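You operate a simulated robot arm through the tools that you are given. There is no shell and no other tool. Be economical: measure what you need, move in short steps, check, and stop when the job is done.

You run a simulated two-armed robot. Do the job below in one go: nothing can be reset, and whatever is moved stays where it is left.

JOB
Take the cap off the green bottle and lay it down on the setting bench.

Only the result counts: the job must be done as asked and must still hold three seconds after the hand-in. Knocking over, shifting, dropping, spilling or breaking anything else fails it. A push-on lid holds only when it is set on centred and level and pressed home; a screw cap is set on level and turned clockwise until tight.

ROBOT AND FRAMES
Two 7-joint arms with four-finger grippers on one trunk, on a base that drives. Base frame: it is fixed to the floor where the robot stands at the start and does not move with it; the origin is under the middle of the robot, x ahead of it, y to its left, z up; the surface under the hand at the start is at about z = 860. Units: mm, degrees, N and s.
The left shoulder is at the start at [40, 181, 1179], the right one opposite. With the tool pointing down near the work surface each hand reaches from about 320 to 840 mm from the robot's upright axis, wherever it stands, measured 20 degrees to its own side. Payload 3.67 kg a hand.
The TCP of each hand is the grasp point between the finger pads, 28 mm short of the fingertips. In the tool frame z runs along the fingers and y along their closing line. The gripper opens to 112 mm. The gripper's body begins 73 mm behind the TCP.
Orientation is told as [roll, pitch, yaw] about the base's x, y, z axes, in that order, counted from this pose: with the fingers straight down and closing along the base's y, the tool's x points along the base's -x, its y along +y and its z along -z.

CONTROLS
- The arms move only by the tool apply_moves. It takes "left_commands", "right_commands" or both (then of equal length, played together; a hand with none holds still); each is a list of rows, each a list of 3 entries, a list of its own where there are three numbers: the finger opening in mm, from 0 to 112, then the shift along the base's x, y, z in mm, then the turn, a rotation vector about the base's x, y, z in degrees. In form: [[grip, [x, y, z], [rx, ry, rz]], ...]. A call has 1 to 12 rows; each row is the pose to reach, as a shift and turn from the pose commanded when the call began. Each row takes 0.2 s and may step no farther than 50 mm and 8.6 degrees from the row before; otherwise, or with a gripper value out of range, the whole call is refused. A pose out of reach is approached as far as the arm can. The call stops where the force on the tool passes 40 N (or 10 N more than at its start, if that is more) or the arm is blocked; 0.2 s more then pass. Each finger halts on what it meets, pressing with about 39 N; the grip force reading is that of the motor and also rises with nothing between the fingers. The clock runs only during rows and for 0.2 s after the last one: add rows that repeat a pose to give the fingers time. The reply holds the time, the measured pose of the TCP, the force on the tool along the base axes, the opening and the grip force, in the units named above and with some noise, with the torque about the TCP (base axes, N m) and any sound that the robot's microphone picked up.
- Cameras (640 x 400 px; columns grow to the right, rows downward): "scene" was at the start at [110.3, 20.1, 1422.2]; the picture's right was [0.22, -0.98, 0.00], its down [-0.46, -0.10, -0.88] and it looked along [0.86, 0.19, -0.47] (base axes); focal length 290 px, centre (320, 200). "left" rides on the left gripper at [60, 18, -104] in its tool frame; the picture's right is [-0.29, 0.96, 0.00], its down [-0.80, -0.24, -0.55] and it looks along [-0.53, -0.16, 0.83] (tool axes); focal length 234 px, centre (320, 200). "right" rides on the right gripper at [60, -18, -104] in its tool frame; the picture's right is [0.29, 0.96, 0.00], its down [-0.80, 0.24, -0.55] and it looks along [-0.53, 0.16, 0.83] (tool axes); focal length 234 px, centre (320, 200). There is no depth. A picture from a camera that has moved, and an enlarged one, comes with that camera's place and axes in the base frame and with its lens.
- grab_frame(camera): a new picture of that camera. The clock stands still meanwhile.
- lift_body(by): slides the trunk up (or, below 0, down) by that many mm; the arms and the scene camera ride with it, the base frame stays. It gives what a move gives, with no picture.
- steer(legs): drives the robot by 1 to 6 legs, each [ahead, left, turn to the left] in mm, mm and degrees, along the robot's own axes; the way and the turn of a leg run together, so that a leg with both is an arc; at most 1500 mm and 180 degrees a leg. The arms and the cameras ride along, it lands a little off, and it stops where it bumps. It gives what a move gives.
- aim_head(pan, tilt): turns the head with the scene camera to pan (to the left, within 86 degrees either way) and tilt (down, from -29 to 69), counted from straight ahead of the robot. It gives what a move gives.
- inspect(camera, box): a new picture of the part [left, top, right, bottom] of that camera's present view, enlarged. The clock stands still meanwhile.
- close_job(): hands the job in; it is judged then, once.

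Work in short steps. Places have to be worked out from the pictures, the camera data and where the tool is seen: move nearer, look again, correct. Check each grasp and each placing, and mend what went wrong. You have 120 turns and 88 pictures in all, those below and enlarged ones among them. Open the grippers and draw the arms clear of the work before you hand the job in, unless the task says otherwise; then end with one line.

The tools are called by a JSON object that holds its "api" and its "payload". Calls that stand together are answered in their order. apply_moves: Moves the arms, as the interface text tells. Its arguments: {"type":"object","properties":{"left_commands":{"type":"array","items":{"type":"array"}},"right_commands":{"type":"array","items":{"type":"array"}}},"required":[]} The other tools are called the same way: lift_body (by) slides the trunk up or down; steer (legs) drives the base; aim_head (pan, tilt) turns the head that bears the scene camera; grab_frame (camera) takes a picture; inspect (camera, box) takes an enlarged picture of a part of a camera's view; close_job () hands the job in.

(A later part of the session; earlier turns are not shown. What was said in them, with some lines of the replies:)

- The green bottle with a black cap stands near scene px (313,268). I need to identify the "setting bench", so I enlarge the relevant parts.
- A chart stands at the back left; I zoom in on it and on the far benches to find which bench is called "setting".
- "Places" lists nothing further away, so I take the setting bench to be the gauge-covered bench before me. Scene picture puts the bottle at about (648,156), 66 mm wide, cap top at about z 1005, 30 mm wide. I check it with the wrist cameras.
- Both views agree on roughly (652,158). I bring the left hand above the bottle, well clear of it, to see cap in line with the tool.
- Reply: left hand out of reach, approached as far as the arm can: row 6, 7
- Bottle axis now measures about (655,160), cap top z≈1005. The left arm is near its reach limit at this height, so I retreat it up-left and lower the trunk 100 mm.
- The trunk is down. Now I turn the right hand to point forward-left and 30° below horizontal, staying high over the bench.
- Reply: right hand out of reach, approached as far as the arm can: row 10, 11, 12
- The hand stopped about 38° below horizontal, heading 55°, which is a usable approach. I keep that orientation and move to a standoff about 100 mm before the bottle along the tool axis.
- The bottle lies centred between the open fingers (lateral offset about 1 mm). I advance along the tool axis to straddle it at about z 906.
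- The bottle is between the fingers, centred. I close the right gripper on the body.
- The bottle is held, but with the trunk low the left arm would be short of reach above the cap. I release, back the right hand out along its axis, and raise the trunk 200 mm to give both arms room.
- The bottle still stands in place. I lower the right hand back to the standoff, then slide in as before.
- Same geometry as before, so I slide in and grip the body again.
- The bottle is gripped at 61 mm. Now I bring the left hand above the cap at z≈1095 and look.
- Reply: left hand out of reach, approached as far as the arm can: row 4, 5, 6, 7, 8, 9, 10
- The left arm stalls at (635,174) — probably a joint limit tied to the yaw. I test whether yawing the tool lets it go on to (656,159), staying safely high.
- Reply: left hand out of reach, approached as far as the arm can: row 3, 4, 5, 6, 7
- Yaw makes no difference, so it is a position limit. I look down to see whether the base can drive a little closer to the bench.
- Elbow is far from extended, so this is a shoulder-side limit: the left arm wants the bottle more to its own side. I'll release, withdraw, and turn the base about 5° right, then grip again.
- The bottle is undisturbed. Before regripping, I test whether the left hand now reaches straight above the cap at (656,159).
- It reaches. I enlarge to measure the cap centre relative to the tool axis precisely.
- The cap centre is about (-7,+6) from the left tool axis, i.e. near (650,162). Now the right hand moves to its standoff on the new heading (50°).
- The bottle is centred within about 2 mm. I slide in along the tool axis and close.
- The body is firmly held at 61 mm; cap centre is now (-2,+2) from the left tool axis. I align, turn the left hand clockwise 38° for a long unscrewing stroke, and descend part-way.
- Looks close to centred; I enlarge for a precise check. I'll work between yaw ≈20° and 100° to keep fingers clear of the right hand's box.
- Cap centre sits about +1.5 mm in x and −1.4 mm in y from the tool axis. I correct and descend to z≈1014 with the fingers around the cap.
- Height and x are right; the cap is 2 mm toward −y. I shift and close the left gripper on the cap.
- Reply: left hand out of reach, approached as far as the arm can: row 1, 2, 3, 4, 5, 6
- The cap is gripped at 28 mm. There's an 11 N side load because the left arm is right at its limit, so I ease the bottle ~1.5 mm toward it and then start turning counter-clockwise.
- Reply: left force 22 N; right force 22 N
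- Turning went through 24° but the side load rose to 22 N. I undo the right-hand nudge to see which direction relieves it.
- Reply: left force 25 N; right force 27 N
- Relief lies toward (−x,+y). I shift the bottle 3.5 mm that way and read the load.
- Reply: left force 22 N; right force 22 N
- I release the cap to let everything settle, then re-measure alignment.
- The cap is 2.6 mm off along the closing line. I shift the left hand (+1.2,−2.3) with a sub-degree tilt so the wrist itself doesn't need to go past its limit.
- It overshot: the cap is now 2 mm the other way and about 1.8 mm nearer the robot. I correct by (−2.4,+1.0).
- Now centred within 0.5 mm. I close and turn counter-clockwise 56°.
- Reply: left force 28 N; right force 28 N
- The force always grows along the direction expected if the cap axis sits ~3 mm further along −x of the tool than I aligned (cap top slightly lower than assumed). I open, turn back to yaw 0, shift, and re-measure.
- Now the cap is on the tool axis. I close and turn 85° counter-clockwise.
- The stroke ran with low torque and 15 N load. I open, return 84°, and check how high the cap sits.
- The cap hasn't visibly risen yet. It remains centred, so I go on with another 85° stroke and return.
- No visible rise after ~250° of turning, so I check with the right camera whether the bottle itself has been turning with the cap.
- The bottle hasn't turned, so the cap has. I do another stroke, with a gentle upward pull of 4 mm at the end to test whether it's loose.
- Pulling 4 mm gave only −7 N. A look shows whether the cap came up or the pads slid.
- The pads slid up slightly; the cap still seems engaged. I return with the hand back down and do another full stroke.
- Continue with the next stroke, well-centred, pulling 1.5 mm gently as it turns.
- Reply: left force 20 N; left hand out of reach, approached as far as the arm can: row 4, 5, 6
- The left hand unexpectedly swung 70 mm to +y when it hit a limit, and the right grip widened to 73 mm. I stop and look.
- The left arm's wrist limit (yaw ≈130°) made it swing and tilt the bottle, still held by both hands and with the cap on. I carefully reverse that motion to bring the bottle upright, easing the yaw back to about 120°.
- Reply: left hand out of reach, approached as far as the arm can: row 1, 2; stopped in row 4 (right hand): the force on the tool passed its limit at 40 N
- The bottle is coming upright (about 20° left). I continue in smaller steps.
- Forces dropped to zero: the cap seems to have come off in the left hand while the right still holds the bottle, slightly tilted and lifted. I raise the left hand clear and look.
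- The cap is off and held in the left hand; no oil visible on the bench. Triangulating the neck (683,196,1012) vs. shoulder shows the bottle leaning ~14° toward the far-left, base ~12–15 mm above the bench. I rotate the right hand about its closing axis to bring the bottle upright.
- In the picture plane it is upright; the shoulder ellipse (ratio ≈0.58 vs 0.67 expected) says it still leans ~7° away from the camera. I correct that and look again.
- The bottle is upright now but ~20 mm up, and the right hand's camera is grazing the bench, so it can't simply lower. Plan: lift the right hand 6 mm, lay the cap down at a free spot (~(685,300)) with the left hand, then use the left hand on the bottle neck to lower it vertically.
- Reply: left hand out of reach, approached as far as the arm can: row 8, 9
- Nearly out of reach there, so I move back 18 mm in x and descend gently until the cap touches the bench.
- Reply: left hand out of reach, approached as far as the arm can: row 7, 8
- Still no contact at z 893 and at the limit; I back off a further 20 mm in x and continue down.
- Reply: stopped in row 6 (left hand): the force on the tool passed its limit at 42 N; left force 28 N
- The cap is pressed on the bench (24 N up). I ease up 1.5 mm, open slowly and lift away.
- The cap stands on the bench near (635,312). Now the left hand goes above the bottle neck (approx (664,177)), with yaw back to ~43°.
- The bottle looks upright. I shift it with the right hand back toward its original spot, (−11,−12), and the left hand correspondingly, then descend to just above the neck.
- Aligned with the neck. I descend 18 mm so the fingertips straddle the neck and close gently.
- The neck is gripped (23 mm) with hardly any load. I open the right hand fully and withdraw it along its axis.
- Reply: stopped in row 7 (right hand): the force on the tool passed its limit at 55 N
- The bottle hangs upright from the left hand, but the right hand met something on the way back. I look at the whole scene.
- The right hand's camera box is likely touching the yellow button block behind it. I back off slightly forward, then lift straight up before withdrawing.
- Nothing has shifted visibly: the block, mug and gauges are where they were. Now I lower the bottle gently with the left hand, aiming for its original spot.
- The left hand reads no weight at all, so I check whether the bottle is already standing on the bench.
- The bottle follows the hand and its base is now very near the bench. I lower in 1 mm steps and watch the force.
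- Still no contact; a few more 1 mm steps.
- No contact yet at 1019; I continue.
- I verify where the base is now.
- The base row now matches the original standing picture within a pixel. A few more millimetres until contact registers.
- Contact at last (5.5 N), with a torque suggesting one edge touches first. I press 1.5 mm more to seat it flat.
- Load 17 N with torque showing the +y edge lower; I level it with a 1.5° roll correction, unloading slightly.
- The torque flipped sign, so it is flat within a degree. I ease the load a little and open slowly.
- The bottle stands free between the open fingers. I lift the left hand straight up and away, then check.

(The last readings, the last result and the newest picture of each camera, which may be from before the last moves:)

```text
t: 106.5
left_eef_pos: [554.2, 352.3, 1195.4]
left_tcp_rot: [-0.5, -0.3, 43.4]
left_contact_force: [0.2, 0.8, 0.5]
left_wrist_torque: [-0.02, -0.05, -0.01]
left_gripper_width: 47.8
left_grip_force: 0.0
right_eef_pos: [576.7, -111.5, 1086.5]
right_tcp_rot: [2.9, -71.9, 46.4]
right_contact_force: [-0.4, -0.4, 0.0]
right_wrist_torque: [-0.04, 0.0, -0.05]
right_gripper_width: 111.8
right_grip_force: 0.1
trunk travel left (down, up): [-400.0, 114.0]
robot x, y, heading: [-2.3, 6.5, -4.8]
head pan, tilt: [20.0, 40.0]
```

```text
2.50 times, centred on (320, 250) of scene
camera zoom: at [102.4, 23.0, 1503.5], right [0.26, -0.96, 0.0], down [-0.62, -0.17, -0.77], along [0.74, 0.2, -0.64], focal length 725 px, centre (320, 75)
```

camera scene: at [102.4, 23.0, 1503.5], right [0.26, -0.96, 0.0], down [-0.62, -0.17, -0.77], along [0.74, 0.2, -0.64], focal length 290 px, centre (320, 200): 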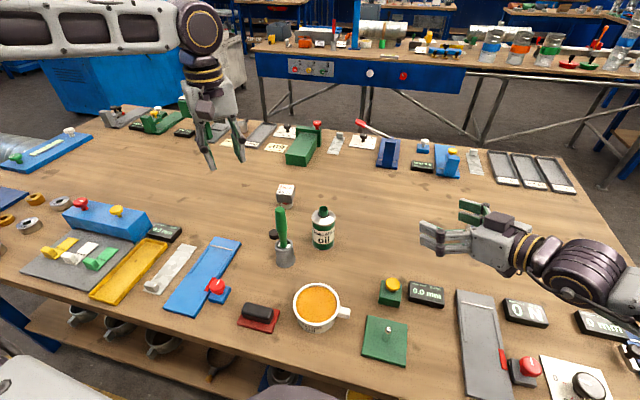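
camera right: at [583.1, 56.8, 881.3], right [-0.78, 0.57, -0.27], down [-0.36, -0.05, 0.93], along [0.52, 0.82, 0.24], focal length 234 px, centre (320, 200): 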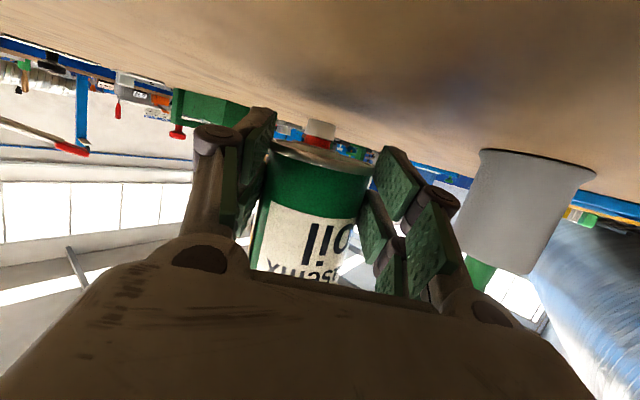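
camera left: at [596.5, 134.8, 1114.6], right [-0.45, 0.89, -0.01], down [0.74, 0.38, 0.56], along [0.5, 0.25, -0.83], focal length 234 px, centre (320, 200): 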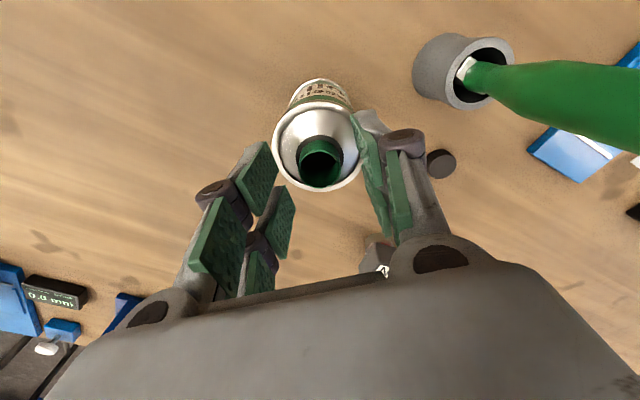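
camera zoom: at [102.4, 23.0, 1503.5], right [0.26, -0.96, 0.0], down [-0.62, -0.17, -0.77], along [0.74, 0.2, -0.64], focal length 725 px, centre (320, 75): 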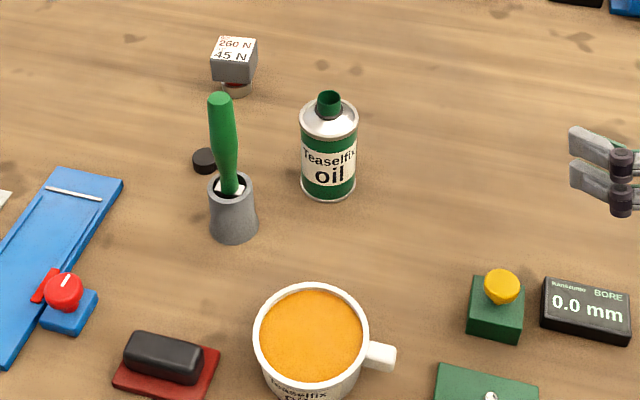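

The bottle stands upright at its old spot with the neck open, and the cap lies on the bench at about (637,311). Nothing else looks disturbed, and both grippers are open and clear, so I hand in.

{"api": "close_job", "payload": {}}

```text
The job is handed in.
```

I unscrewed the cap from the green bottle and laid it on the bench in front of the robot, which I took to be the setting bench because no other place was listed. The bottle did not stay still: at one point the left arm hit a joint limit and tilted it about 35° and lifted it roughly 20 mm. I set it back upright within a few millimetres of its original spot and saw no oil on the bench. While withdrawing, the right hand also hit something, probably the yellow button block (55 N stop). The last picture shows nothing else out of place.
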